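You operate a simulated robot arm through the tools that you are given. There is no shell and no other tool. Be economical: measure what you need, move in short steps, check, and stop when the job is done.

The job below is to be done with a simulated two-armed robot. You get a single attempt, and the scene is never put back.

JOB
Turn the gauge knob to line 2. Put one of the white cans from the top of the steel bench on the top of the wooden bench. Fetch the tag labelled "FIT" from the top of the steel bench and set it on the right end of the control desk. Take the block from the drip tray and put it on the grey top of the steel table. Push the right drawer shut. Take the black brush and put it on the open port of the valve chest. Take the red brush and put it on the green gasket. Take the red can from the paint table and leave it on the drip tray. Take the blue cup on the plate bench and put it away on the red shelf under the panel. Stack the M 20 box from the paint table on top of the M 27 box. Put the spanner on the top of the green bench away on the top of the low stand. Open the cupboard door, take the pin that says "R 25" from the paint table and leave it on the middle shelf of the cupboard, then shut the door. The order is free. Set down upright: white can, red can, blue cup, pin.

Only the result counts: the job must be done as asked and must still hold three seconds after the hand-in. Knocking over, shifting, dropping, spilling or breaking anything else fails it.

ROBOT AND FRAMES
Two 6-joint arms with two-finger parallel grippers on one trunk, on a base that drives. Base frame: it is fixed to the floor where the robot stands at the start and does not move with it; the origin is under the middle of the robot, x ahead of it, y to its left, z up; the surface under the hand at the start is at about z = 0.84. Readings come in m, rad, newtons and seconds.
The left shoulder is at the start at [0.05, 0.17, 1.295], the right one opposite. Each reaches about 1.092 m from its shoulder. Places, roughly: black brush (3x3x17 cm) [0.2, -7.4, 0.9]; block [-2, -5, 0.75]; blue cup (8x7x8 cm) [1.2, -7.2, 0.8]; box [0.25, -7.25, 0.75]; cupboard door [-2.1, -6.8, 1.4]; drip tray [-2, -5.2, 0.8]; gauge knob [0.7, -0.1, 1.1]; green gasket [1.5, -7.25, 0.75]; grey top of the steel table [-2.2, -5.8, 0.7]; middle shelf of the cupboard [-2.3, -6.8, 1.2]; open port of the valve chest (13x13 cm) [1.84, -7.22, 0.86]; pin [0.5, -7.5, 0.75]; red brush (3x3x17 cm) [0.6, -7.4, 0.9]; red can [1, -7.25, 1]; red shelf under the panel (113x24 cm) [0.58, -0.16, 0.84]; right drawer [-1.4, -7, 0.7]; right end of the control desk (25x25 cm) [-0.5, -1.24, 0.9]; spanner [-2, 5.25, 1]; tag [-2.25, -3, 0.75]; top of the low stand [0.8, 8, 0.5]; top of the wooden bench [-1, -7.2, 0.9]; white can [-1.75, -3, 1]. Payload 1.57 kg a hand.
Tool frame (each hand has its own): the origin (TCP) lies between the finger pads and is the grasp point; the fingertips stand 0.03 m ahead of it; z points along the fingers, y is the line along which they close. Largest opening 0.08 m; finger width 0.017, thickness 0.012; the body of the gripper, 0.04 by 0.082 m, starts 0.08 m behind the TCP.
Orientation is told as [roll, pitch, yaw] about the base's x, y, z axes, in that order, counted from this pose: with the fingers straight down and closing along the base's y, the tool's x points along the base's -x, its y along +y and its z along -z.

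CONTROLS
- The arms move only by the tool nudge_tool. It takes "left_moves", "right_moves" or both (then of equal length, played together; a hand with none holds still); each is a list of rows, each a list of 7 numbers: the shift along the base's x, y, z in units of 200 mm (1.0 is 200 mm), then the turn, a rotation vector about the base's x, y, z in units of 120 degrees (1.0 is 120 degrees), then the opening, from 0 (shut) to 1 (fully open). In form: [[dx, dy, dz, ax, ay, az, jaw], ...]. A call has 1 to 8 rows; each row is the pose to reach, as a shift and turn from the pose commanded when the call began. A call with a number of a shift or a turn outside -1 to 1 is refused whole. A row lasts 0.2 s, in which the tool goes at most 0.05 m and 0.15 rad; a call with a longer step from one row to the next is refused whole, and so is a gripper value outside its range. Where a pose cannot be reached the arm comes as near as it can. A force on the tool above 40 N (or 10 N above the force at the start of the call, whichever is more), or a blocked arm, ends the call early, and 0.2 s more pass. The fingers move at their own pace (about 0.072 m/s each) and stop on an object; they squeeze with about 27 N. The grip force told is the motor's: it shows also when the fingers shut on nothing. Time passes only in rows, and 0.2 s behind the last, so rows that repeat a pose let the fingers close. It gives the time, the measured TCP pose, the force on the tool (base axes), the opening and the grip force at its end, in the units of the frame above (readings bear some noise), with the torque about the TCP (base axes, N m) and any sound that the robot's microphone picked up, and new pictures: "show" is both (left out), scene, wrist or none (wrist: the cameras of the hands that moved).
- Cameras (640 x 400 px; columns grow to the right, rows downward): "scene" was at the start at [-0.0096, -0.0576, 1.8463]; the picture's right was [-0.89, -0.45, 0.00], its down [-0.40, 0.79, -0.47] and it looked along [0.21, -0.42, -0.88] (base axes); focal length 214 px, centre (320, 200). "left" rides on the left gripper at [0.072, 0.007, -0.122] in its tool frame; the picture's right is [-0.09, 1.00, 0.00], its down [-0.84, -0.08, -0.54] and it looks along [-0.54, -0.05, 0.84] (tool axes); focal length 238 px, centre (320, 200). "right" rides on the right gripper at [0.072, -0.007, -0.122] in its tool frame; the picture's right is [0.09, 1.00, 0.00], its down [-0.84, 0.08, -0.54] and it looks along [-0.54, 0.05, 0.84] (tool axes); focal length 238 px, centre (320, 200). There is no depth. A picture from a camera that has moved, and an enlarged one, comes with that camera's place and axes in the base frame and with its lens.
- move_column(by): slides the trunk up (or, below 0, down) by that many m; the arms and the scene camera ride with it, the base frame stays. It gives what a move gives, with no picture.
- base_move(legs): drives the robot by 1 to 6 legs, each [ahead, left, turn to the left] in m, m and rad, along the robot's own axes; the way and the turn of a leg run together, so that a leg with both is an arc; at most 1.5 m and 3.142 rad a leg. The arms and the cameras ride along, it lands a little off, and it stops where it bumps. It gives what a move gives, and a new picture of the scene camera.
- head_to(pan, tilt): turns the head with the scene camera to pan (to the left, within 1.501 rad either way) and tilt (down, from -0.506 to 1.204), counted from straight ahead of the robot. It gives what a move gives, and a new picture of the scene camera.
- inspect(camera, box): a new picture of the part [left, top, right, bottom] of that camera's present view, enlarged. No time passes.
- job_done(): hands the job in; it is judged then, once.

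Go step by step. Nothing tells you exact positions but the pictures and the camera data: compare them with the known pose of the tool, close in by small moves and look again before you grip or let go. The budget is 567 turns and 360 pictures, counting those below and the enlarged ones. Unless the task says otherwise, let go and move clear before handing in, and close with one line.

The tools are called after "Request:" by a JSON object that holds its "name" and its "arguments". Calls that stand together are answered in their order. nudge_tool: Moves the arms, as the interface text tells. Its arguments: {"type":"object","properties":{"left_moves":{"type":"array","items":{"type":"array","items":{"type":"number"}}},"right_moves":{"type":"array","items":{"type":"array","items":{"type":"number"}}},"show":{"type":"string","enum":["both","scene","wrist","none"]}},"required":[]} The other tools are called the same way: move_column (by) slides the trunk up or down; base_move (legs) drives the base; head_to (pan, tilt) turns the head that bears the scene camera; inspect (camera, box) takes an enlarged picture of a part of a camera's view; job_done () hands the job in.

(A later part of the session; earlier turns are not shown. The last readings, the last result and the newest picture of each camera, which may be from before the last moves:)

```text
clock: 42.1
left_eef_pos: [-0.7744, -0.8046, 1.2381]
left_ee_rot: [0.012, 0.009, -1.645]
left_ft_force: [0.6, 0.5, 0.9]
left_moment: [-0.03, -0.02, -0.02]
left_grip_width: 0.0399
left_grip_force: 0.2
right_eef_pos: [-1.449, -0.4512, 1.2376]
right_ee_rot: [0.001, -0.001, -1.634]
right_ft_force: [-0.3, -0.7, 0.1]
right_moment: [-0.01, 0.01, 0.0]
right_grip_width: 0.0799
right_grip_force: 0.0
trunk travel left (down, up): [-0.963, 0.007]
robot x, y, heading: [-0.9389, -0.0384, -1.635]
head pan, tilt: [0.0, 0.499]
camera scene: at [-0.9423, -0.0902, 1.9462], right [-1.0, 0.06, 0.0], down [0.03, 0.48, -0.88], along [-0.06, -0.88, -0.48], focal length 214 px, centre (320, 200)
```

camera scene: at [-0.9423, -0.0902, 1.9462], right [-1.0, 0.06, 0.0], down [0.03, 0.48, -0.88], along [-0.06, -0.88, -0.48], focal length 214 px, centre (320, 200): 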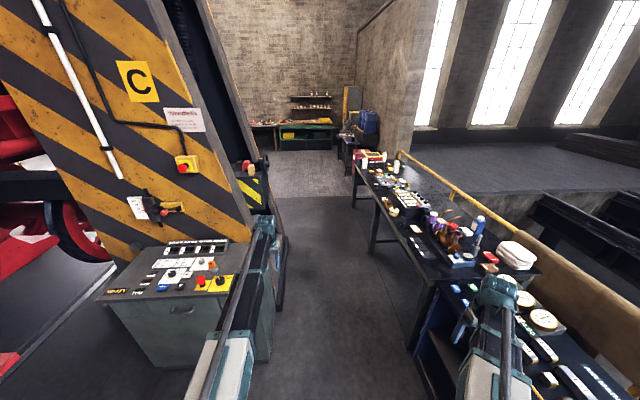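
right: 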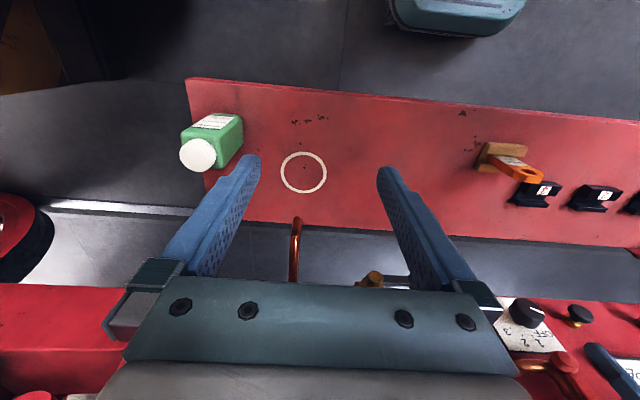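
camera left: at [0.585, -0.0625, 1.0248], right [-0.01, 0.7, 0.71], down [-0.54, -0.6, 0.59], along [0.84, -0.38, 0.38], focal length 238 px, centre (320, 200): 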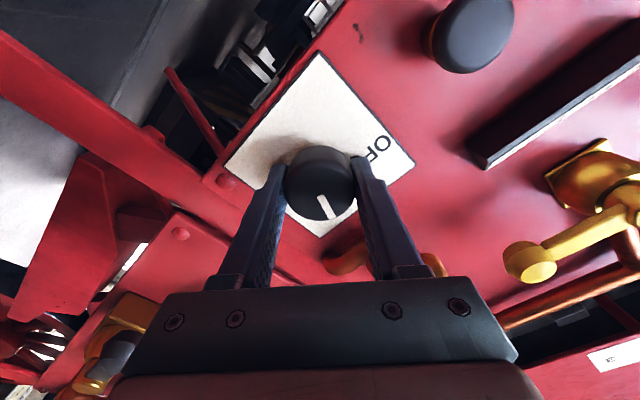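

The strafe was blocked by something on the right. I look down to the right to see what.

Request:
{"name": "head_to", "arguments": {"pan": -1.2, "tilt": 1.1}}

```text
clock: 43.5
left_eef_pos: [-0.7745, -0.8054, 1.2383]
left_ee_rot: [0.011, 0.008, -1.645]
left_ft_force: [-0.1, 0.6, 0.0]
left_moment: [0.01, 0.03, -0.01]
left_grip_width: 0.0396
left_grip_force: 0.0
right_eef_pos: [-1.4484, -0.4503, 1.2372]
right_ee_rot: [0.001, -0.002, -1.636]
right_ft_force: [-0.8, 0.7, -0.8]
right_moment: [-0.01, 0.0, 0.0]
right_grip_width: 0.0801
right_grip_force: 0.0
trunk travel left (down, up): [-0.963, 0.007]
robot x, y, heading: [-0.9411, -0.0367, -1.634]
head pan, tilt: [-1.201, 1.1]
camera scene: at [-0.9967, -0.0185, 1.8985], right [-0.3, 0.95, 0.0], down [0.85, 0.27, -0.45], along [-0.43, -0.14, -0.89], focal length 214 px, centre (320, 200)
```

scene: 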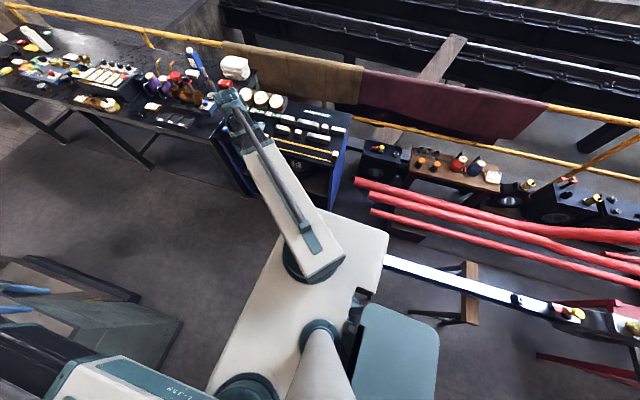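

A rod on trestles stops the base at its rear right. I go a little left, ahead past the rod's end, then shift right, then on.

Request:
{"name": "base_move", "arguments": {"legs": [[0, 0.03, 0.065], [0.38, 0, 0], [0, -0.27, 0]]}}

```text
clock: 47.9
left_eef_pos: [-0.9722, -1.1801, 1.2378]
left_ee_rot: [0.012, 0.009, -1.586]
left_ft_force: [-0.1, 0.4, 0.2]
left_moment: [0.04, -0.03, -0.01]
left_grip_width: 0.0398
left_grip_force: 0.1
right_eef_pos: [-1.6659, -0.8676, 1.2372]
right_ee_rot: [0.003, 0.0, -1.573]
right_ft_force: [-0.4, -0.1, 0.0]
right_moment: [-0.01, -0.01, 0.04]
right_grip_width: 0.08
right_grip_force: 0.0
trunk travel left (down, up): [-0.963, 0.007]
robot x, y, heading: [-1.1815, -0.4238, -1.572]
head pan, tilt: [-1.201, 1.1]
camera scene: at [-1.2416, -0.4091, 1.8984], right [-0.36, 0.93, 0.0], down [0.83, 0.32, -0.45], along [-0.42, -0.16, -0.89], focal length 214 px, centre (320, 200)
```

scene: 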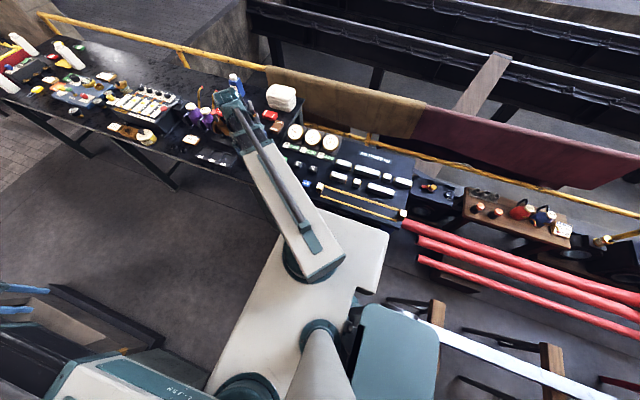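

Request:
{"name": "base_move", "arguments": {"legs": [[1.3, 0, 0]]}}

Request:
{"name": "head_to", "arguments": {"pan": -0.4, "tilt": 0.7}}

```text
clock: 54.4
left_eef_pos: [-0.9698, -2.4767, 1.2382]
left_ee_rot: [0.014, 0.009, -1.582]
left_ft_force: [0.1, 0.1, 0.4]
left_moment: [0.0, 0.0, 0.0]
left_grip_width: 0.0398
left_grip_force: 0.0
right_eef_pos: [-1.6662, -2.1685, 1.2369]
right_ee_rot: [0.0, -0.001, -1.569]
right_ft_force: [-0.1, 0.1, 0.3]
right_moment: [-0.02, -0.03, 0.03]
right_grip_width: 0.0801
right_grip_force: 0.1
trunk travel left (down, up): [-0.963, 0.007]
robot x, y, heading: [-1.1882, -1.7246, -1.571]
head pan, tilt: [-1.201, 1.1]
camera scene: at [-1.2428, -1.7075, 1.8985], right [-0.36, 0.93, 0.0], down [0.83, 0.32, -0.45], along [-0.42, -0.16, -0.89], focal length 214 px, centre (320, 200)
```

scene: 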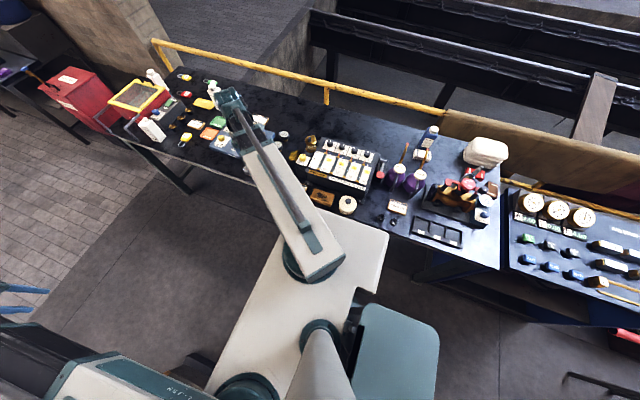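

```text
clock: 55.6
left_eef_pos: [-0.9694, -2.477, 1.2374]
left_ee_rot: [0.013, 0.008, -1.582]
left_ft_force: [-0.6, 0.9, -0.1]
left_moment: [0.0, -0.02, -0.01]
left_grip_width: 0.0397
left_grip_force: 0.1
right_eef_pos: [-1.6658, -2.1696, 1.2382]
right_ee_rot: [0.0, -0.001, -1.569]
right_ft_force: [0.0, 0.5, -0.6]
right_moment: [-0.01, 0.02, -0.01]
right_grip_width: 0.0801
right_grip_force: 0.1
trunk travel left (down, up): [-0.963, 0.007]
robot x, y, heading: [-1.1879, -1.7216, -1.575]
head pan, tilt: [-0.4, 0.7]
camera scene: at [-1.217, -1.7623, 1.9284], right [-0.92, 0.39, 0.0], down [0.25, 0.59, -0.76], along [-0.3, -0.7, -0.64], focal length 214 px, centre (320, 200)
```

scene: 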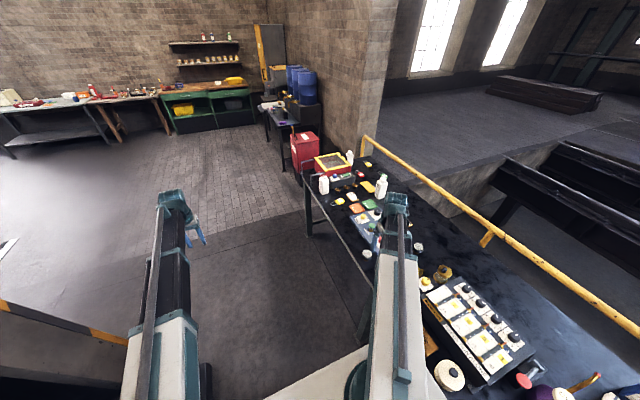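

Request:
{"name": "base_move", "arguments": {"legs": [[1.2, 0, 0], [0, 0, -1.57]]}}

Request:
{"name": "head_to", "arguments": {"pan": 0, "tilt": 0.9}}

```text
clock: 65.4
left_eef_pos: [-1.9353, -3.1279, 1.237]
left_ee_rot: [0.013, 0.007, 3.134]
left_ft_force: [0.2, -0.7, 0.9]
left_moment: [-0.01, 0.01, -0.01]
left_grip_width: 0.0403
left_grip_force: 0.2
right_eef_pos: [-1.6283, -2.4315, 1.2379]
right_ee_rot: [-0.001, -0.001, -3.134]
right_ft_force: [0.1, -0.1, 0.1]
right_moment: [0.01, 0.03, 0.03]
right_grip_width: 0.0801
right_grip_force: 0.1
trunk travel left (down, up): [-0.963, 0.007]
robot x, y, heading: [-1.1794, -2.9073, -3.131]
head pan, tilt: [-0.4, 0.7]
camera scene: at [-1.2196, -2.8775, 1.9285], right [0.39, 0.92, 0.0], down [0.59, -0.25, -0.76], along [-0.71, 0.29, -0.64], focal length 214 px, centre (320, 200)
```

scene: 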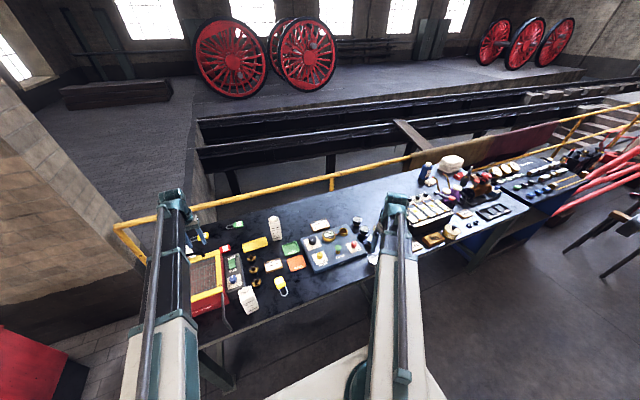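

```text
clock: 66.3
left_eef_pos: [-1.9349, -3.128, 1.239]
left_ee_rot: [0.013, 0.009, 3.135]
left_ft_force: [0.4, 0.0, 1.1]
left_moment: [-0.01, -0.01, -0.04]
left_grip_width: 0.0401
left_grip_force: 0.2
right_eef_pos: [-1.6291, -2.4317, 1.2378]
right_ee_rot: [-0.001, 0.0, -3.135]
right_ft_force: [-0.2, -0.5, 0.5]
right_moment: [0.01, -0.01, -0.02]
right_grip_width: 0.08
right_grip_force: 0.1
trunk travel left (down, up): [-0.963, 0.007]
robot x, y, heading: [-1.182, -2.9107, -3.134]
head pan, tilt: [0.0, 0.901]
camera scene: at [-1.2168, -2.9107, 1.9123], right [0.0, 1.0, 0.0], down [0.78, 0.0, -0.62], along [-0.62, 0.0, -0.78], focal length 214 px, centre (320, 200)
```

scene: 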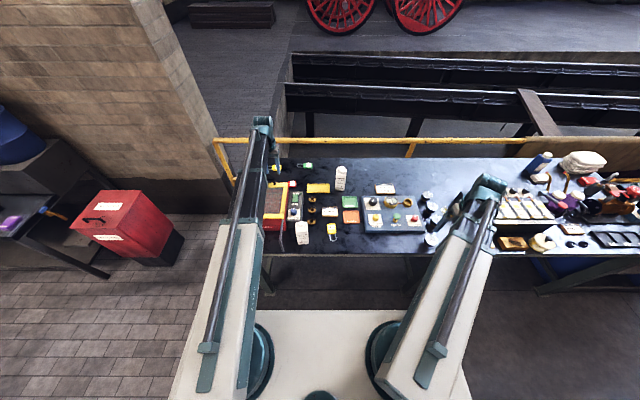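

Request:
{"name": "inspect", "arguments": {"camera": "scene", "box": [256, 140, 448, 260]}}

Request:
{"name": "inspect", "arguments": {"camera": "left", "box": [0, 0, 640, 400]}}

```text
3.33 times, centred on (352, 200) of scene
camera zoom: at [-1.2168, -2.9107, 1.9123], right [0.0, 1.0, 0.0], down [0.78, 0.0, -0.62], along [-0.62, 0.0, -0.78], focal length 715 px, centre (213, 200)
```

zoom: 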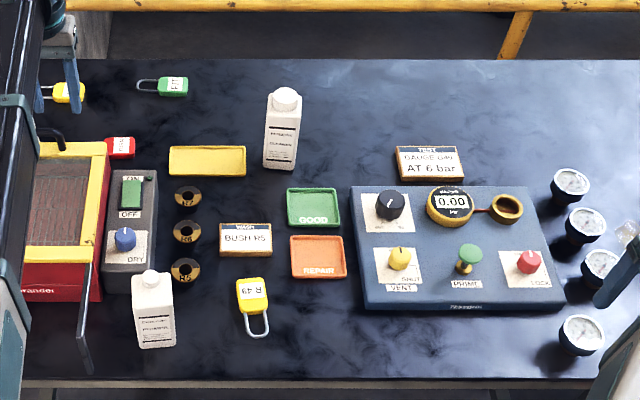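

```text
1.00 times, centred on (320, 200) of left (not enlarged: the box is as wide or as high as the picture)
camera zoom: at [-1.8617, -3.1338, 1.3603], right [-0.1, -0.99, 0.01], down [-0.84, 0.09, 0.53], along [-0.53, 0.04, -0.85], focal length 238 px, centre (320, 200)
```

zoom: 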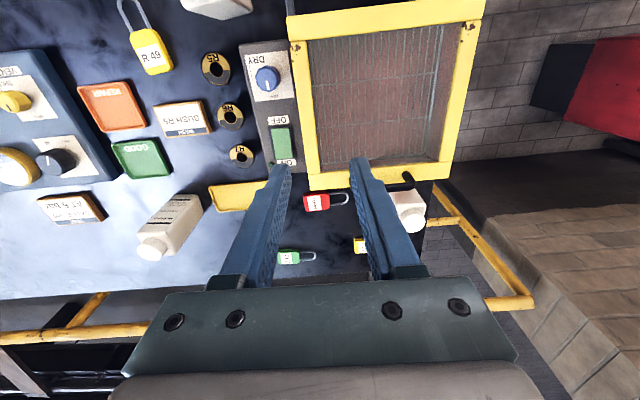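

Request:
{"name": "inspect", "arguments": {"camera": "left", "box": [270, 180, 366, 270]}}

Request:
{"name": "inspect", "arguments": {"camera": "scene", "box": [264, 150, 328, 190]}}

```text
4.44 times, centred on (318, 225) of left
camera zoom: at [-1.8617, -3.1338, 1.3603], right [-0.1, -0.99, 0.01], down [-0.84, 0.09, 0.53], along [-0.53, 0.04, -0.85], focal length 1059 px, centre (329, 89)
```

zoom: 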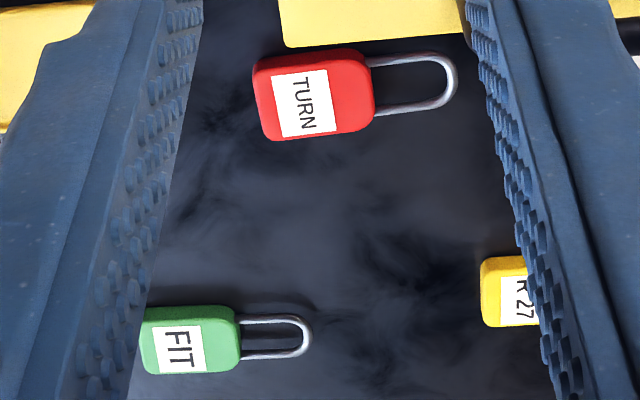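

```text
10.00 times, centred on (296, 170) of scene
camera zoom: at [-1.2168, -2.9107, 1.9123], right [0.0, 1.0, 0.0], down [0.78, 0.0, -0.62], along [-0.62, 0.0, -0.78], focal length 2145 px, centre (560, 500)
```

zoom: 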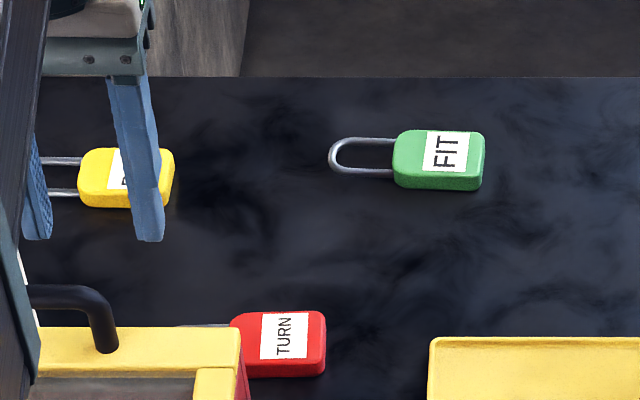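

FIT is the green padlock tag near [-2.26, -3.01], bench top at about z=0.93. I check how close the base may come to the bench.

Request:
{"name": "head_to", "arguments": {"pan": 0, "tilt": 1.2}}

```text
clock: 67.1
left_eef_pos: [-1.9351, -3.1277, 1.2378]
left_ee_rot: [0.012, 0.009, 3.134]
left_ft_force: [-1.1, -0.4, -0.1]
left_moment: [-0.02, 0.0, 0.01]
left_grip_width: 0.0398
left_grip_force: 0.0
right_eef_pos: [-1.6281, -2.4323, 1.2375]
right_ee_rot: [0.0, 0.0, -3.135]
right_ft_force: [-0.2, -0.5, 1.1]
right_moment: [-0.01, 0.03, 0.03]
right_grip_width: 0.0799
right_grip_force: 0.1
trunk travel left (down, up): [-0.963, 0.007]
robot x, y, heading: [-1.1825, -2.9112, -3.129]
head pan, tilt: [0.0, 1.201]
camera scene: at [-1.1972, -2.9107, 1.8925], right [0.0, 1.0, 0.0], down [0.93, 0.0, -0.36], along [-0.36, 0.0, -0.93], focal length 214 px, centre (320, 200)
```

scene: 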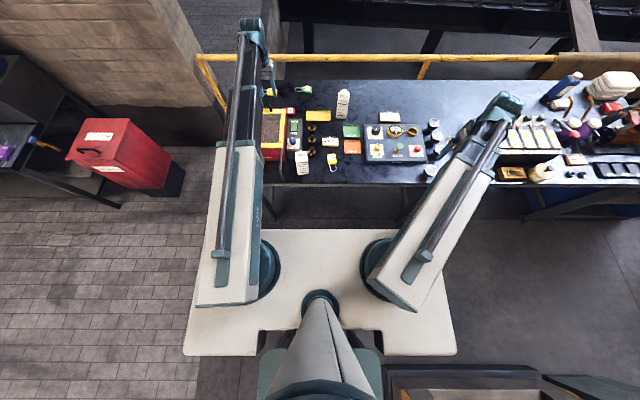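

The shoulders' board stays clear above the bench. I raise nothing yet and creep the base 0.15 m closer.

Request:
{"name": "base_move", "arguments": {"legs": [[0.15, 0, -0.01]]}}

```text
clock: 68.4
left_eef_pos: [-2.0869, -3.1197, 1.2369]
left_ee_rot: [0.012, 0.009, 3.123]
left_ft_force: [-0.2, 0.4, -0.9]
left_moment: [0.0, -0.04, 0.03]
left_grip_width: 0.0398
left_grip_force: 0.0
right_eef_pos: [-1.7728, -2.426, 1.2363]
right_ee_rot: [-0.001, 0.002, 3.134]
right_ft_force: [0.0, -0.3, -0.5]
right_moment: [0.03, -0.06, 0.01]
right_grip_width: 0.0799
right_grip_force: 0.0
trunk travel left (down, up): [-0.963, 0.007]
robot x, y, heading: [-1.3338, -2.9092, 3.132]
head pan, tilt: [0.0, 1.201]
camera scene: at [-1.3479, -2.9102, 1.8924], right [0.01, 1.0, 0.0], down [0.93, -0.01, -0.36], along [-0.36, 0.0, -0.93], focal length 214 px, centre (320, 200)
```

scene: 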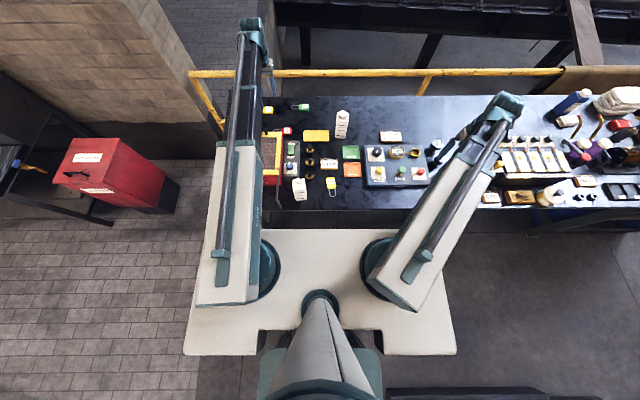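

I turn the left hand 90° (to close along x) while moving it over the FIT tag.

Request:
{"name": "nudge_tool", "arguments": {"left_moves": [[-0.108, 0.069, 0, 0, 0, 0.07, 1], [-0.216, 0.138, 0, 0, 0, 0.14, 1], [-0.324, 0.207, 0, 0, 0, 0.21, 1], [-0.432, 0.276, 0, 0, 0, 0.28, 1], [-0.54, 0.345, 0, 0, 0, 0.35, 1], [-0.648, 0.414, 0, 0, 0, 0.42, 1], [-0.756, 0.483, 0, 0, 0, 0.49, 1], [-0.865, 0.55, 0, 0, 0, 0.56, 1]], "show": "none"}}

Request:
{"name": "nudge_tool", "arguments": {"left_moves": [[0, 0, -0.2, 0, 0, 0.07, 1], [0, 0, -0.4, 0, 0, 0.14, 1], [0, 0, -0.6, 0, 0, 0.195, 1], [0, 0, -0.6, 0, 0, 0.195, 1]], "show": "wrist"}}

```text
clock: 70.2
left_eef_pos: [-2.2485, -3.0086, 1.2374]
left_ee_rot: [0.011, 0.006, -1.987]
left_ft_force: [1.2, 0.6, -0.1]
left_moment: [-0.03, -0.01, 0.02]
left_grip_width: 0.08
left_grip_force: 0.0
left hand out of reach, approached as far as the arm can: row 8
right_eef_pos: [-1.7719, -2.4254, 1.2372]
right_ee_rot: [0.0, 0.0, 3.135]
right_ft_force: [-0.2, 0.9, -0.1]
right_moment: [0.0, -0.04, 0.02]
right_grip_width: 0.0801
right_grip_force: 0.1
trunk travel left (down, up): [-0.963, 0.007]
robot x, y, heading: [-1.3337, -2.9121, 3.132]
head pan, tilt: [0.0, 1.201]
```

```text
clock: 71.2
left_eef_pos: [-2.2484, -3.01, 1.2374]
left_ee_rot: [0.012, 0.008, -1.577]
left_ft_force: [0.1, -0.3, 0.7]
left_moment: [-0.04, 0.0, -0.02]
left_grip_width: 0.0799
left_grip_force: 0.0
left hand out of reach, approached as far as the arm can: row 1, 2, 3, 4
right_eef_pos: [-1.7714, -2.4264, 1.238]
right_ee_rot: [-0.001, 0.0, 3.133]
right_ft_force: [0.0, -1.2, 0.0]
right_moment: [-0.01, -0.01, 0.04]
right_grip_width: 0.0799
right_grip_force: 0.0
trunk travel left (down, up): [-0.963, 0.007]
robot x, y, heading: [-1.327, -2.9109, 3.129]
head pan, tilt: [0.0, 1.201]
camera left: at [-2.241, -2.9389, 1.3603], right [0.99, -0.1, 0.01], down [-0.09, -0.84, 0.53], along [-0.04, -0.53, -0.85], focal length 238 px, centre (320, 200)
```

left: 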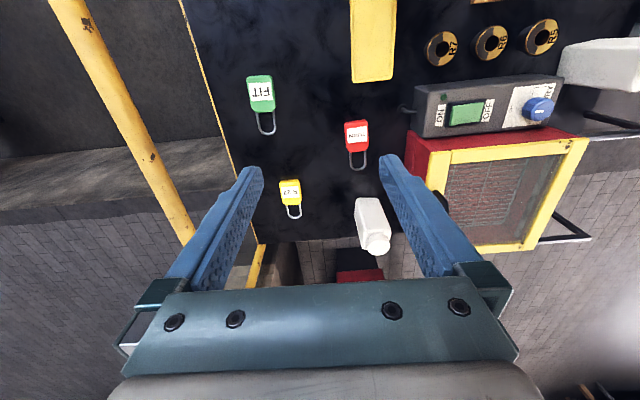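

The tag actually lies at about [-2.345, -3.0, 0.875], farther out. I take the near white can first with the right hand: move the left hand aside, bring the right hand over the can at about [-1.76, -3.01].

Request:
{"name": "nudge_tool", "arguments": {"left_moves": [[0.13, -0.16, 0, 0, 0, 0, 1], [0.26, -0.32, 0, 0, 0, 0, 1], [0.4, -0.5, 0, 0, 0, 0, 1], [0.55, -0.66, 0, 0, 0, 0, 1], [0.7, -0.83, 0, 0, 0, 0, 1], [0.8, -1, 0, 0, 0, 0, 1]], "right_moves": [[0, -0.16, 0, 0, 0, 0, 1], [0, -0.32, 0, 0, 0, 0, 1], [0, -0.5, 0, 0, 0, 0, 1], [0, -0.66, 0, 0, 0, 0, 1], [0, -0.83, 0, 0, 0, 0, 1], [0, -1, 0, 0, 0, 0, 1]], "show": "none"}}

Request:
{"name": "nudge_tool", "arguments": {"right_moves": [[0, -0.2, 0, 0, 0, 0, 1], [0, -0.4, 0, 0, 0, 0, 1], [0, -0.6, 0, 0, 0, 0, 1], [0, -0.8, 0, 0, 0, 0, 1], [0, -1, 0, 0, 0, 0, 1]], "show": "both"}}

```text
clock: 72.6
left_eef_pos: [-2.085, -3.2094, 1.2375]
left_ee_rot: [0.012, 0.009, -1.581]
left_ft_force: [-0.3, -0.2, 0.7]
left_moment: [-0.01, -0.01, -0.01]
left_grip_width: 0.0799
left_grip_force: 0.0
left hand out of reach, approached as far as the arm can: row 2, 4, 5, 6
right_eef_pos: [-1.7705, -2.6285, 1.2374]
right_ee_rot: [0.0, 0.001, 3.134]
right_ft_force: [0.9, -0.5, 0.4]
right_moment: [0.0, -0.02, -0.04]
right_grip_width: 0.0798
right_grip_force: 0.1
trunk travel left (down, up): [-0.963, 0.007]
robot x, y, heading: [-1.329, -2.9108, 3.135]
head pan, tilt: [0.0, 1.201]
```

```text
clock: 73.8
left_eef_pos: [-2.0846, -3.2096, 1.2391]
left_ee_rot: [0.013, 0.009, -1.58]
left_ft_force: [0.3, -0.5, -0.1]
left_moment: [0.0, -0.02, 0.06]
left_grip_width: 0.0801
left_grip_force: 0.1
right_eef_pos: [-1.7777, -2.8273, 1.2373]
right_ee_rot: [0.001, 0.0, 3.135]
right_ft_force: [0.0, 0.7, 0.2]
right_moment: [0.05, -0.03, -0.02]
right_grip_width: 0.08
right_grip_force: 0.1
right hand out of reach, approached as far as the arm can: row 1, 2, 3, 4, 5
trunk travel left (down, up): [-0.963, 0.007]
robot x, y, heading: [-1.3305, -2.9105, 3.13]
head pan, tilt: [0.0, 1.201]
camera scene: at [-1.3453, -2.9115, 1.8925], right [0.01, 1.0, 0.0], down [0.93, -0.01, -0.36], along [-0.36, 0.0, -0.93], focal length 214 px, centre (320, 200)
camera right: at [-1.7064, -2.8203, 1.3588], right [0.08, -1.0, 0.0], down [-0.84, -0.07, 0.54], along [-0.54, -0.05, -0.84], focal length 238 px, centre (320, 200)
```

scene: 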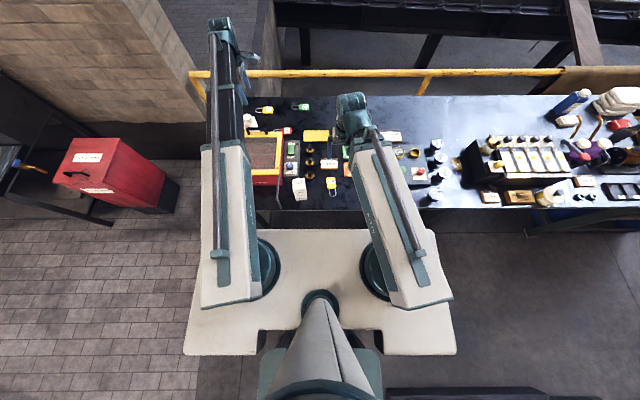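
right: 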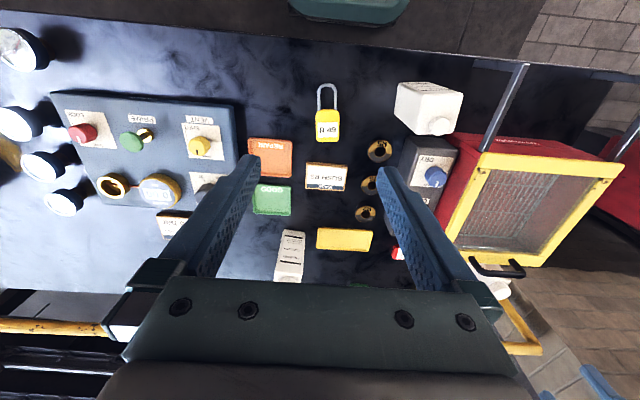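

Request:
{"name": "nudge_tool", "arguments": {"right_moves": [[0, 0, -0.2, 0, 0, 0, 1], [0, 0, -0.4, 0, 0, 0, 1], [-0.1, 0, -0.4, 0, 0, 0, 1], [-0.2, 0, -0.4, 0, 0, 0, 1]], "show": "none"}}

Request:
{"name": "nudge_tool", "arguments": {"right_moves": [[0, -0.1, 0, 0, 0, 0, 1], [0, -0.2, 0, 0, 0, 0, 1]], "show": "none"}}

```text
clock: 74.8
left_eef_pos: [-2.0867, -3.2083, 1.2373]
left_ee_rot: [0.011, 0.009, -1.58]
left_ft_force: [-0.1, 0.2, -0.2]
left_moment: [-0.01, -0.03, -0.03]
left_grip_width: 0.0801
left_grip_force: 0.1
right_eef_pos: [-1.8139, -2.8286, 1.237]
right_ee_rot: [0.0, 0.001, 3.137]
right_ft_force: [-0.5, 0.0, 1.2]
right_moment: [-0.03, 0.02, -0.02]
right_grip_width: 0.0801
right_grip_force: 0.1
right hand out of reach, approached as far as the arm can: row 1, 2, 3, 4
trunk travel left (down, up): [-0.963, 0.007]
robot x, y, heading: [-1.3306, -2.9129, 3.132]
head pan, tilt: [0.0, 1.201]
```

```text
clock: 75.4
left_eef_pos: [-2.0841, -3.2091, 1.2375]
left_ee_rot: [0.012, 0.009, -1.579]
left_ft_force: [0.6, 0.6, 0.6]
left_moment: [0.0, -0.02, 0.0]
left_grip_width: 0.0799
left_grip_force: 0.0
right_eef_pos: [-1.8144, -2.8689, 1.2384]
right_ee_rot: [0.0, 0.001, 3.135]
right_ft_force: [-0.7, 0.5, -0.4]
right_moment: [-0.01, 0.04, 0.01]
right_grip_width: 0.0801
right_grip_force: 0.1
trunk travel left (down, up): [-0.963, 0.007]
robot x, y, heading: [-1.3299, -2.9129, 3.135]
head pan, tilt: [0.0, 1.201]
```

Observed: with the hand straight down, height is set by the column only (planar arm). I move the left hand clear off the bench end and put the right hand over the can.

Request:
{"name": "nudge_tool", "arguments": {"left_moves": [[0.16, -0.16, 0, 0, 0, 0, 1], [0.33, -0.33, 0, 0, 0, 0, 1], [0.5, -0.5, 0, 0, 0, 0, 1], [0.66, -0.66, 0, 0, 0, 0, 1], [0.83, -0.83, 0, 0, 0, 0, 1], [1, -1, 0, 0, 0, 0, 1]], "right_moves": [[0, -0.12, 0, 0, 0, 0, 1], [0, -0.24, 0, 0, 0, 0, 1], [0, -0.36, 0, 0, 0, 0, 1], [0, -0.48, 0, 0, 0, 0, 1], [0, -0.6, 0, 0, 0, 0, 1], [0.1, -0.68, 0, 0, 0, 0, 1]], "show": "none"}}

Request:
{"name": "nudge_tool", "arguments": {"left_moves": [[0.16, -0.16, 0, 0, 0, 0, 1], [0.33, -0.33, 0, 0, 0, 0, 1], [0.5, -0.5, 0, 0, 0, 0, 1], [0.66, -0.66, 0, 0, 0, 0, 1], [0.66, -0.66, 0, 0, 0, 0, 1]], "right_moves": [[0, 0, 0, 0, 0, 0, 1], [0, 0, 0, 0, 0, 0, 1], [0, 0, 0, 0, 0, 0, 1], [0, 0, 0, 0, 0, 0, 1], [0, 0, 0, 0, 0, 0, 1]], "show": "both"}}

```text
clock: 76.8
left_eef_pos: [-1.8869, -3.413, 1.2377]
left_ee_rot: [0.011, 0.009, -1.58]
left_ft_force: [0.1, 0.3, 0.2]
left_moment: [0.06, 0.02, 0.02]
left_grip_width: 0.08
left_grip_force: 0.1
right_eef_pos: [-1.7921, -3.0032, 1.2378]
right_ee_rot: [-0.001, 0.0, 3.136]
right_ft_force: [0.1, 0.2, -0.1]
right_moment: [0.0, 0.02, -0.05]
right_grip_width: 0.0802
right_grip_force: 0.1
trunk travel left (down, up): [-0.963, 0.007]
robot x, y, heading: [-1.3315, -2.912, 3.133]
head pan, tilt: [0.0, 1.201]
```

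```text
clock: 78.0
left_eef_pos: [-1.7544, -3.5422, 1.2389]
left_ee_rot: [0.013, 0.008, -1.58]
left_ft_force: [0.5, 0.1, -0.2]
left_moment: [0.02, 0.03, 0.02]
left_grip_width: 0.08
left_grip_force: 0.1
right_eef_pos: [-1.7951, -3.0043, 1.2377]
right_ee_rot: [0.0, 0.002, 3.136]
right_ft_force: [0.6, 0.1, 0.8]
right_moment: [0.02, -0.01, -0.01]
right_grip_width: 0.0799
right_grip_force: 0.2
trunk travel left (down, up): [-0.963, 0.007]
robot x, y, heading: [-1.3313, -2.912, 3.134]
head pan, tilt: [0.0, 1.201]
camera scene: at [-1.3459, -2.91, 1.8925], right [0.01, 1.0, 0.0], down [0.93, -0.01, -0.36], along [-0.36, 0.0, -0.93], focal length 214 px, centre (320, 200)
camera right: at [-1.7232, -2.9964, 1.3585], right [0.09, -1.0, 0.0], down [-0.84, -0.07, 0.54], along [-0.54, -0.05, -0.84], focal length 238 px, centre (320, 200)
camera left: at [-1.7468, -3.4712, 1.3603], right [0.99, -0.1, 0.01], down [-0.09, -0.84, 0.53], along [-0.04, -0.53, -0.85], focal length 238 px, centre (320, 200)
```

scene: 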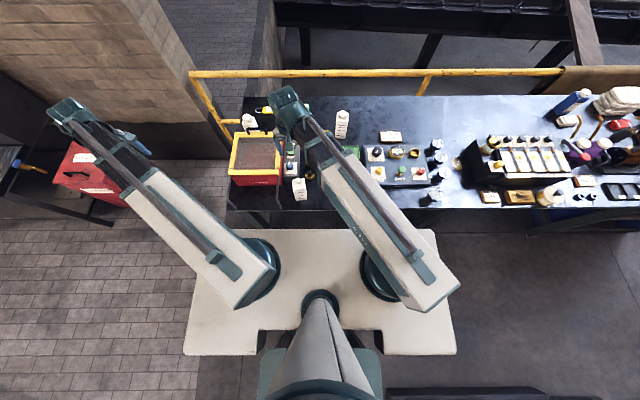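
right: 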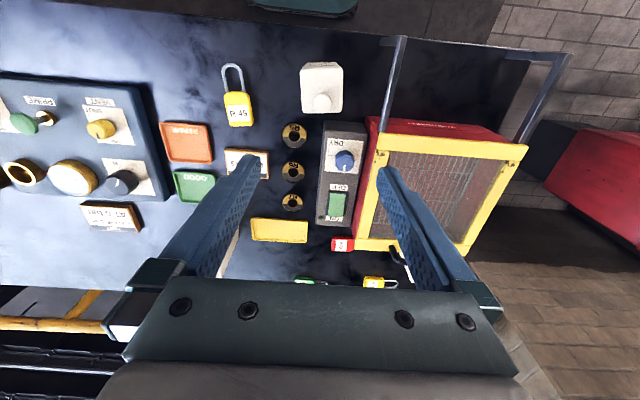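
left: 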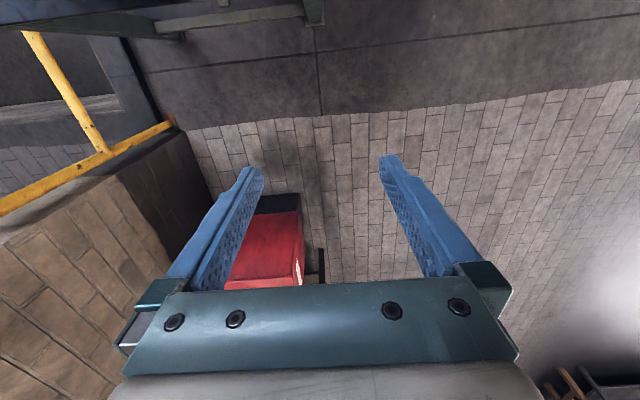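

The can's cap is at about [-1.777, -3.005]; I align and lower the column part way.

Request:
{"name": "nudge_tool", "arguments": {"right_moves": [[0.09, -0.005, 0, 0, 0, 0, 1], [0.09, -0.005, 0, 0, 0, 0, 1]], "show": "none"}}

Request:
{"name": "move_column", "arguments": {"by": -0.12}}

Request:
{"name": "inspect", "arguments": {"camera": "right", "box": [200, 0, 456, 160]}}

```text
clock: 78.6
left_eef_pos: [-1.7551, -3.5421, 1.2379]
left_ee_rot: [0.012, 0.009, -1.58]
left_ft_force: [-0.7, 0.2, 0.5]
left_moment: [-0.01, -0.04, -0.01]
left_grip_width: 0.0801
left_grip_force: 0.1
right_eef_pos: [-1.7759, -3.0049, 1.2376]
right_ee_rot: [-0.001, 0.001, 3.135]
right_ft_force: [0.2, 0.5, -0.5]
right_moment: [0.03, -0.01, 0.06]
right_grip_width: 0.0799
right_grip_force: 0.0
trunk travel left (down, up): [-0.963, 0.007]
robot x, y, heading: [-1.3311, -2.9131, 3.134]
head pan, tilt: [0.0, 1.201]
```

```text
clock: 80.1
left_eef_pos: [-1.7549, -3.5428, 1.1173]
left_ee_rot: [0.012, 0.008, -1.58]
left_ft_force: [-0.2, -0.3, 0.3]
left_moment: [-0.01, -0.02, 0.0]
left_grip_width: 0.08
left_grip_force: 0.1
right_eef_pos: [-1.7756, -3.0055, 1.1176]
right_ee_rot: [0.0, -0.001, 3.136]
right_ft_force: [-0.3, 0.1, 0.3]
right_moment: [-0.01, -0.01, 0.0]
right_grip_width: 0.0801
right_grip_force: 0.0
trunk travel left (down, up): [-0.843, 0.127]
robot x, y, heading: [-1.3314, -2.9127, 3.133]
head pan, tilt: [0.0, 1.201]
```

```text
2.50 times, centred on (328, 80) of right
camera zoom: at [-1.7046, -2.9977, 1.2386], right [0.09, -1.0, 0.0], down [-0.84, -0.07, 0.54], along [-0.54, -0.05, -0.84], focal length 596 px, centre (300, 500)
```

zoom: 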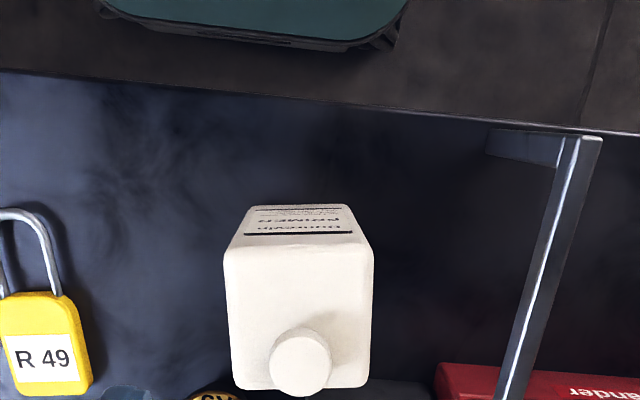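

Request:
{"name": "nudge_tool", "arguments": {"right_moves": [[0.03, -0.015, 0, 0, 0, 0, 1], [0.03, -0.015, 0, 0, 0, 0, 1]], "show": "none"}}

Request:
{"name": "move_column", "arguments": {"by": -0.13}}

Request:
{"name": "inspect", "arguments": {"camera": "right", "box": [120, 0, 520, 250]}}

```text
clock: 80.7
left_eef_pos: [-1.755, -3.543, 1.1187]
left_ee_rot: [0.013, 0.009, -1.579]
left_ft_force: [0.7, -0.4, 0.3]
left_moment: [0.02, -0.03, -0.04]
left_grip_width: 0.08
left_grip_force: 0.0
right_eef_pos: [-1.7701, -3.0088, 1.1171]
right_ee_rot: [0.001, -0.001, 3.134]
right_ft_force: [-1.1, -0.6, 0.2]
right_moment: [0.01, 0.02, -0.01]
right_grip_width: 0.0799
right_grip_force: 0.1
trunk travel left (down, up): [-0.843, 0.127]
robot x, y, heading: [-1.3294, -2.9102, 3.124]
head pan, tilt: [0.0, 1.201]
```

```text
clock: 82.3
left_eef_pos: [-1.7538, -3.5412, 0.9881]
left_ee_rot: [0.013, 0.007, -1.58]
left_ft_force: [0.6, 0.0, 0.2]
left_moment: [0.01, -0.01, 0.0]
left_grip_width: 0.0801
left_grip_force: 0.0
right_eef_pos: [-1.7697, -3.0088, 0.9882]
right_ee_rot: [0.0, 0.0, 3.136]
right_ft_force: [-0.9, -0.5, -0.2]
right_moment: [0.03, -0.01, -0.01]
right_grip_width: 0.0802
right_grip_force: 0.0
trunk travel left (down, up): [-0.713, 0.257]
robot x, y, heading: [-1.3301, -2.9111, 3.133]
head pan, tilt: [0.0, 1.201]
```

```text
1.60 times, centred on (320, 125) of right
camera zoom: at [-1.6986, -3.0009, 1.1086], right [0.09, -1.0, 0.0], down [-0.84, -0.07, 0.54], along [-0.54, -0.05, -0.84], focal length 381 px, centre (320, 320)
```

zoom: 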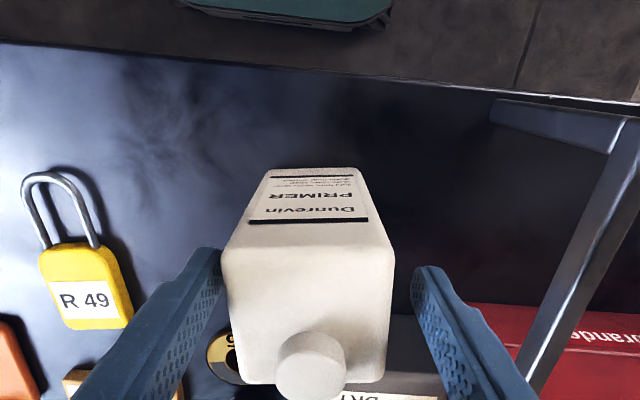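

Request:
{"name": "nudge_tool", "arguments": {"right_moves": [[0, 0.015, 0, 0, 0, 0, 1], [0, 0.015, 0, 0, 0, 0, 0.5], [0, 0.015, 0, 0, 0, 0, 0], [0, 0.015, 0, 0, 0, 0, 0], [0, 0.015, 0, 0, 0, 0, 0]], "show": "wrist"}}

```text
clock: 83.5
left_eef_pos: [-1.7554, -3.5416, 0.9881]
left_ee_rot: [0.012, 0.008, -1.58]
left_ft_force: [0.1, 0.5, 0.4]
left_moment: [-0.03, 0.0, -0.02]
left_grip_width: 0.0798
left_grip_force: 0.0
right_eef_pos: [-1.7696, -3.0044, 0.9879]
right_ee_rot: [-0.001, 0.002, 3.135]
right_ft_force: [0.2, 2.9, 0.9]
right_moment: [0.1, -0.1, 0.03]
right_grip_width: 0.062
right_grip_force: 27.5
trunk travel left (down, up): [-0.713, 0.257]
robot x, y, heading: [-1.33, -2.9082, 3.133]
head pan, tilt: [0.0, 1.201]
camera right: at [-1.6984, -2.9977, 1.1086], right [0.09, -1.0, 0.0], down [-0.84, -0.07, 0.54], along [-0.54, -0.05, -0.84], focal length 238 px, centre (320, 200)
```

right: 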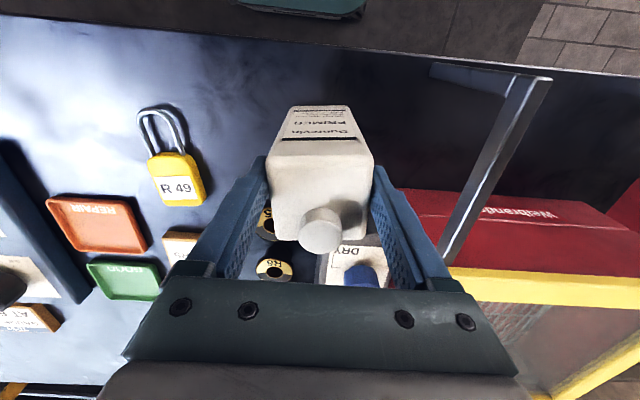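

Gripped. I lift with the column and take the right hand with the can out beside the robot, clear of the bench.

Request:
{"name": "move_column", "arguments": {"by": 0.24}}

Request:
{"name": "nudge_tool", "arguments": {"right_moves": [[0, 0.2, 0, 0, 0, 0, 0], [0, 0.4, 0, 0, 0, 0, 0], [0, 0.6, 0, 0, 0, 0, 0], [0, 0.8, 0, 0, 0, 0, 0], [0, 1, 0, 0, 0, 0, 0]], "show": "none"}}

Request:
{"name": "nudge_tool", "arguments": {"right_moves": [[0, 0.2, 0, 0, 0, 0, 0], [0, 0.4, 0, 0, 0, 0, 0], [0, 0.6, 0, 0, 0, 0, 0], [0, 0.8, 0, 0, 0, 0, 0], [0, 1, 0, 0, 0, 0, 0]], "show": "none"}}

Request:
{"name": "nudge_tool", "arguments": {"right_moves": [[0.12, 0.18, 0, 0, 0, 0, 0], [0.24, 0.36, 0, 0, 0, 0, 0], [0.36, 0.54, 0, 0, 0, 0, 0], [0.5, 0.74, 0, 0, 0, 0, 0], [0.68, 0.85, 0, 0, 0, 0, 0], [0.86, 0.95, 0, 0, 0, 0, 0], [1, 1, 0, 0, 0, 0, 0]], "show": "none"}}

Request:
{"name": "nudge_tool", "arguments": {"right_moves": [[0.2, 0.1, 0, 0, 0, 0, 0], [0.4, 0.2, 0, 0, 0, 0, 0], [0.6, 0.3, 0, 0, 0, 0, 0], [0.8, 0.4, 0, 0, 0, 0, 0], [0.8, 0.4, 0, 0, 0, 0, 0]], "show": "both"}}

```text
clock: 86.0
left_eef_pos: [-1.7565, -3.5419, 1.227]
left_ee_rot: [0.012, 0.01, -1.58]
left_ft_force: [-0.1, 0.8, 0.6]
left_moment: [0.0, 0.01, 0.02]
left_grip_width: 0.08
left_grip_force: 0.0
right_eef_pos: [-1.7705, -3.0049, 1.2269]
right_ee_rot: [0.0, 0.0, 3.136]
right_ft_force: [-0.2, -0.6, -4.2]
right_moment: [0.01, -0.05, 0.02]
right_grip_width: 0.0619
right_grip_force: 27.2
trunk travel left (down, up): [-0.953, 0.017]
robot x, y, heading: [-1.3289, -2.9083, 3.133]
head pan, tilt: [0.0, 1.201]
```

```text
clock: 87.2
left_eef_pos: [-1.7556, -3.5414, 1.2284]
left_ee_rot: [0.011, 0.007, -1.58]
left_ft_force: [-0.4, -0.8, 0.8]
left_moment: [0.01, -0.01, 0.0]
left_grip_width: 0.0799
left_grip_force: 0.0
right_eef_pos: [-1.781, -2.8074, 1.2274]
right_ee_rot: [0.0, 0.005, 3.136]
right_ft_force: [0.8, -0.6, -4.7]
right_moment: [-0.04, 0.0, -0.01]
right_grip_width: 0.0618
right_grip_force: 26.7
right hand out of reach, approached as far as the arm can: row 5
trunk travel left (down, up): [-0.953, 0.017]
robot x, y, heading: [-1.3285, -2.9134, 3.131]
head pan, tilt: [0.0, 1.201]
```

```text
clock: 88.4
left_eef_pos: [-1.7542, -3.5417, 1.228]
left_ee_rot: [0.012, 0.01, -1.579]
left_ft_force: [0.2, -0.2, 0.0]
left_moment: [0.01, 0.05, 0.02]
left_grip_width: 0.0799
left_grip_force: 0.0
right_eef_pos: [-1.7812, -2.6046, 1.2274]
right_ee_rot: [0.003, 0.0, 3.134]
right_ft_force: [0.4, 0.3, -4.9]
right_moment: [-0.03, -0.03, 0.04]
right_grip_width: 0.0614
right_grip_force: 27.2
right hand out of reach, approached as far as the arm can: row 1, 2, 3
trunk travel left (down, up): [-0.953, 0.017]
robot x, y, heading: [-1.3324, -2.9077, 3.138]
head pan, tilt: [0.0, 1.201]
```

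```text
clock: 90.0
left_eef_pos: [-1.7546, -3.5412, 1.2289]
left_ee_rot: [0.013, 0.007, -1.579]
left_ft_force: [0.0, -0.1, 0.4]
left_moment: [-0.02, -0.01, -0.01]
left_grip_width: 0.08
left_grip_force: 0.1
right_eef_pos: [-1.5899, -2.3908, 1.2277]
right_ee_rot: [0.003, 0.0, 3.137]
right_ft_force: [0.4, 0.4, -4.9]
right_moment: [0.01, -0.04, 0.01]
right_grip_width: 0.0615
right_grip_force: 26.6
right hand out of reach, approached as far as the arm can: row 5, 6, 7
trunk travel left (down, up): [-0.953, 0.017]
robot x, y, heading: [-1.3308, -2.9095, 3.131]
head pan, tilt: [0.0, 1.201]
```

```text
clock: 91.2
left_eef_pos: [-1.7555, -3.5415, 1.2273]
left_ee_rot: [0.011, 0.009, -1.579]
left_ft_force: [-0.2, -0.1, 0.9]
left_moment: [-0.04, -0.02, 0.02]
left_grip_width: 0.0798
left_grip_force: 0.1
right_eef_pos: [-1.4305, -2.3107, 1.227]
right_ee_rot: [0.0, -0.001, 3.138]
right_ft_force: [-0.5, 0.2, -4.1]
right_moment: [-0.02, -0.05, 0.01]
right_grip_width: 0.0617
right_grip_force: 26.8
trunk travel left (down, up): [-0.953, 0.017]
robot x, y, heading: [-1.3353, -2.9061, 3.133]
head pan, tilt: [0.0, 1.201]
camera scene: at [-1.3461, -2.9103, 1.8825], right [0.01, 1.0, 0.0], down [0.93, -0.01, -0.36], along [-0.36, 0.0, -0.93], focal length 214 px, centre (320, 200)
camera right: at [-1.3583, -2.3035, 1.3485], right [0.09, -1.0, 0.0], down [-0.84, -0.07, 0.54], along [-0.54, -0.05, -0.84], focal length 238 px, centre (320, 200)
```

scene: 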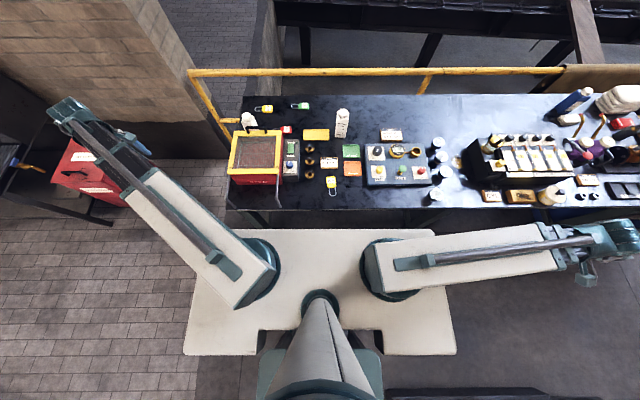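
right: 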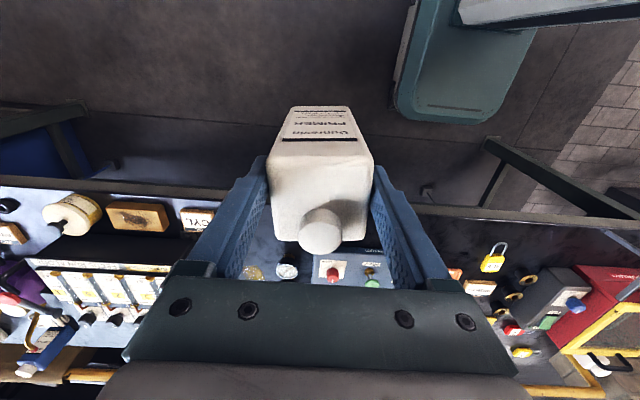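

Request:
{"name": "nudge_tool", "arguments": {"right_moves": [[0.2, 0.05, 0, 0, 0, 0, 0], [0.4, 0.1, 0, 0, 0, 0, 0], [0.5, 0.1, 0, 0, 0, 0, 0]], "left_moves": [[-0.1, 0.15, 0, 0, 0, 0, 1], [-0.2, 0.3, 0, 0, 0, 0, 1], [-0.35, 0.45, 0, 0, 0, 0, 1]], "show": "none"}}

Request:
{"name": "base_move", "arguments": {"legs": [[0.11, 0, 0]]}}

```text
clock: 92.0
left_eef_pos: [-1.8257, -3.4511, 1.2275]
left_ee_rot: [0.013, 0.006, -1.579]
left_ft_force: [0.1, 0.0, 0.7]
left_moment: [0.0, -0.03, 0.0]
left_grip_width: 0.08
left_grip_force: 0.0
right_eef_pos: [-1.3309, -2.2902, 1.2271]
right_ee_rot: [0.001, 0.0, 3.137]
right_ft_force: [0.1, 0.2, -5.0]
right_moment: [0.02, -0.06, 0.01]
right_grip_width: 0.0617
right_grip_force: 26.8
trunk travel left (down, up): [-0.953, 0.017]
robot x, y, heading: [-1.3325, -2.9107, 3.14]
head pan, tilt: [0.0, 1.201]
```

```text
clock: 93.2
left_eef_pos: [-1.9366, -3.4505, 1.2271]
left_ee_rot: [0.014, 0.007, -1.58]
left_ft_force: [0.0, -0.8, 0.0]
left_moment: [0.0, -0.05, 0.01]
left_grip_width: 0.0801
left_grip_force: 0.1
right_eef_pos: [-1.4415, -2.2885, 1.2294]
right_ee_rot: [0.0, 0.0, 3.135]
right_ft_force: [-0.4, 0.0, -4.7]
right_moment: [-0.01, -0.06, -0.03]
right_grip_width: 0.0616
right_grip_force: 27.4
trunk travel left (down, up): [-0.953, 0.017]
robot x, y, heading: [-1.4412, -2.9081, 3.131]
head pan, tilt: [0.0, 1.201]
camera scene: at [-1.457, -2.9088, 1.8824], right [0.01, 1.0, 0.0], down [0.93, -0.01, -0.36], along [-0.36, 0.0, -0.93], focal length 214 px, centre (320, 200)
```

scene: 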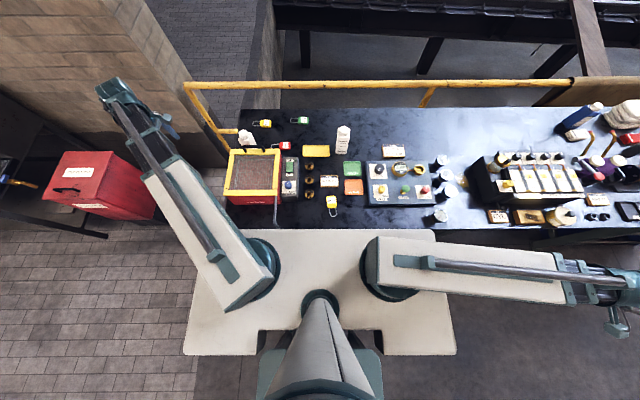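

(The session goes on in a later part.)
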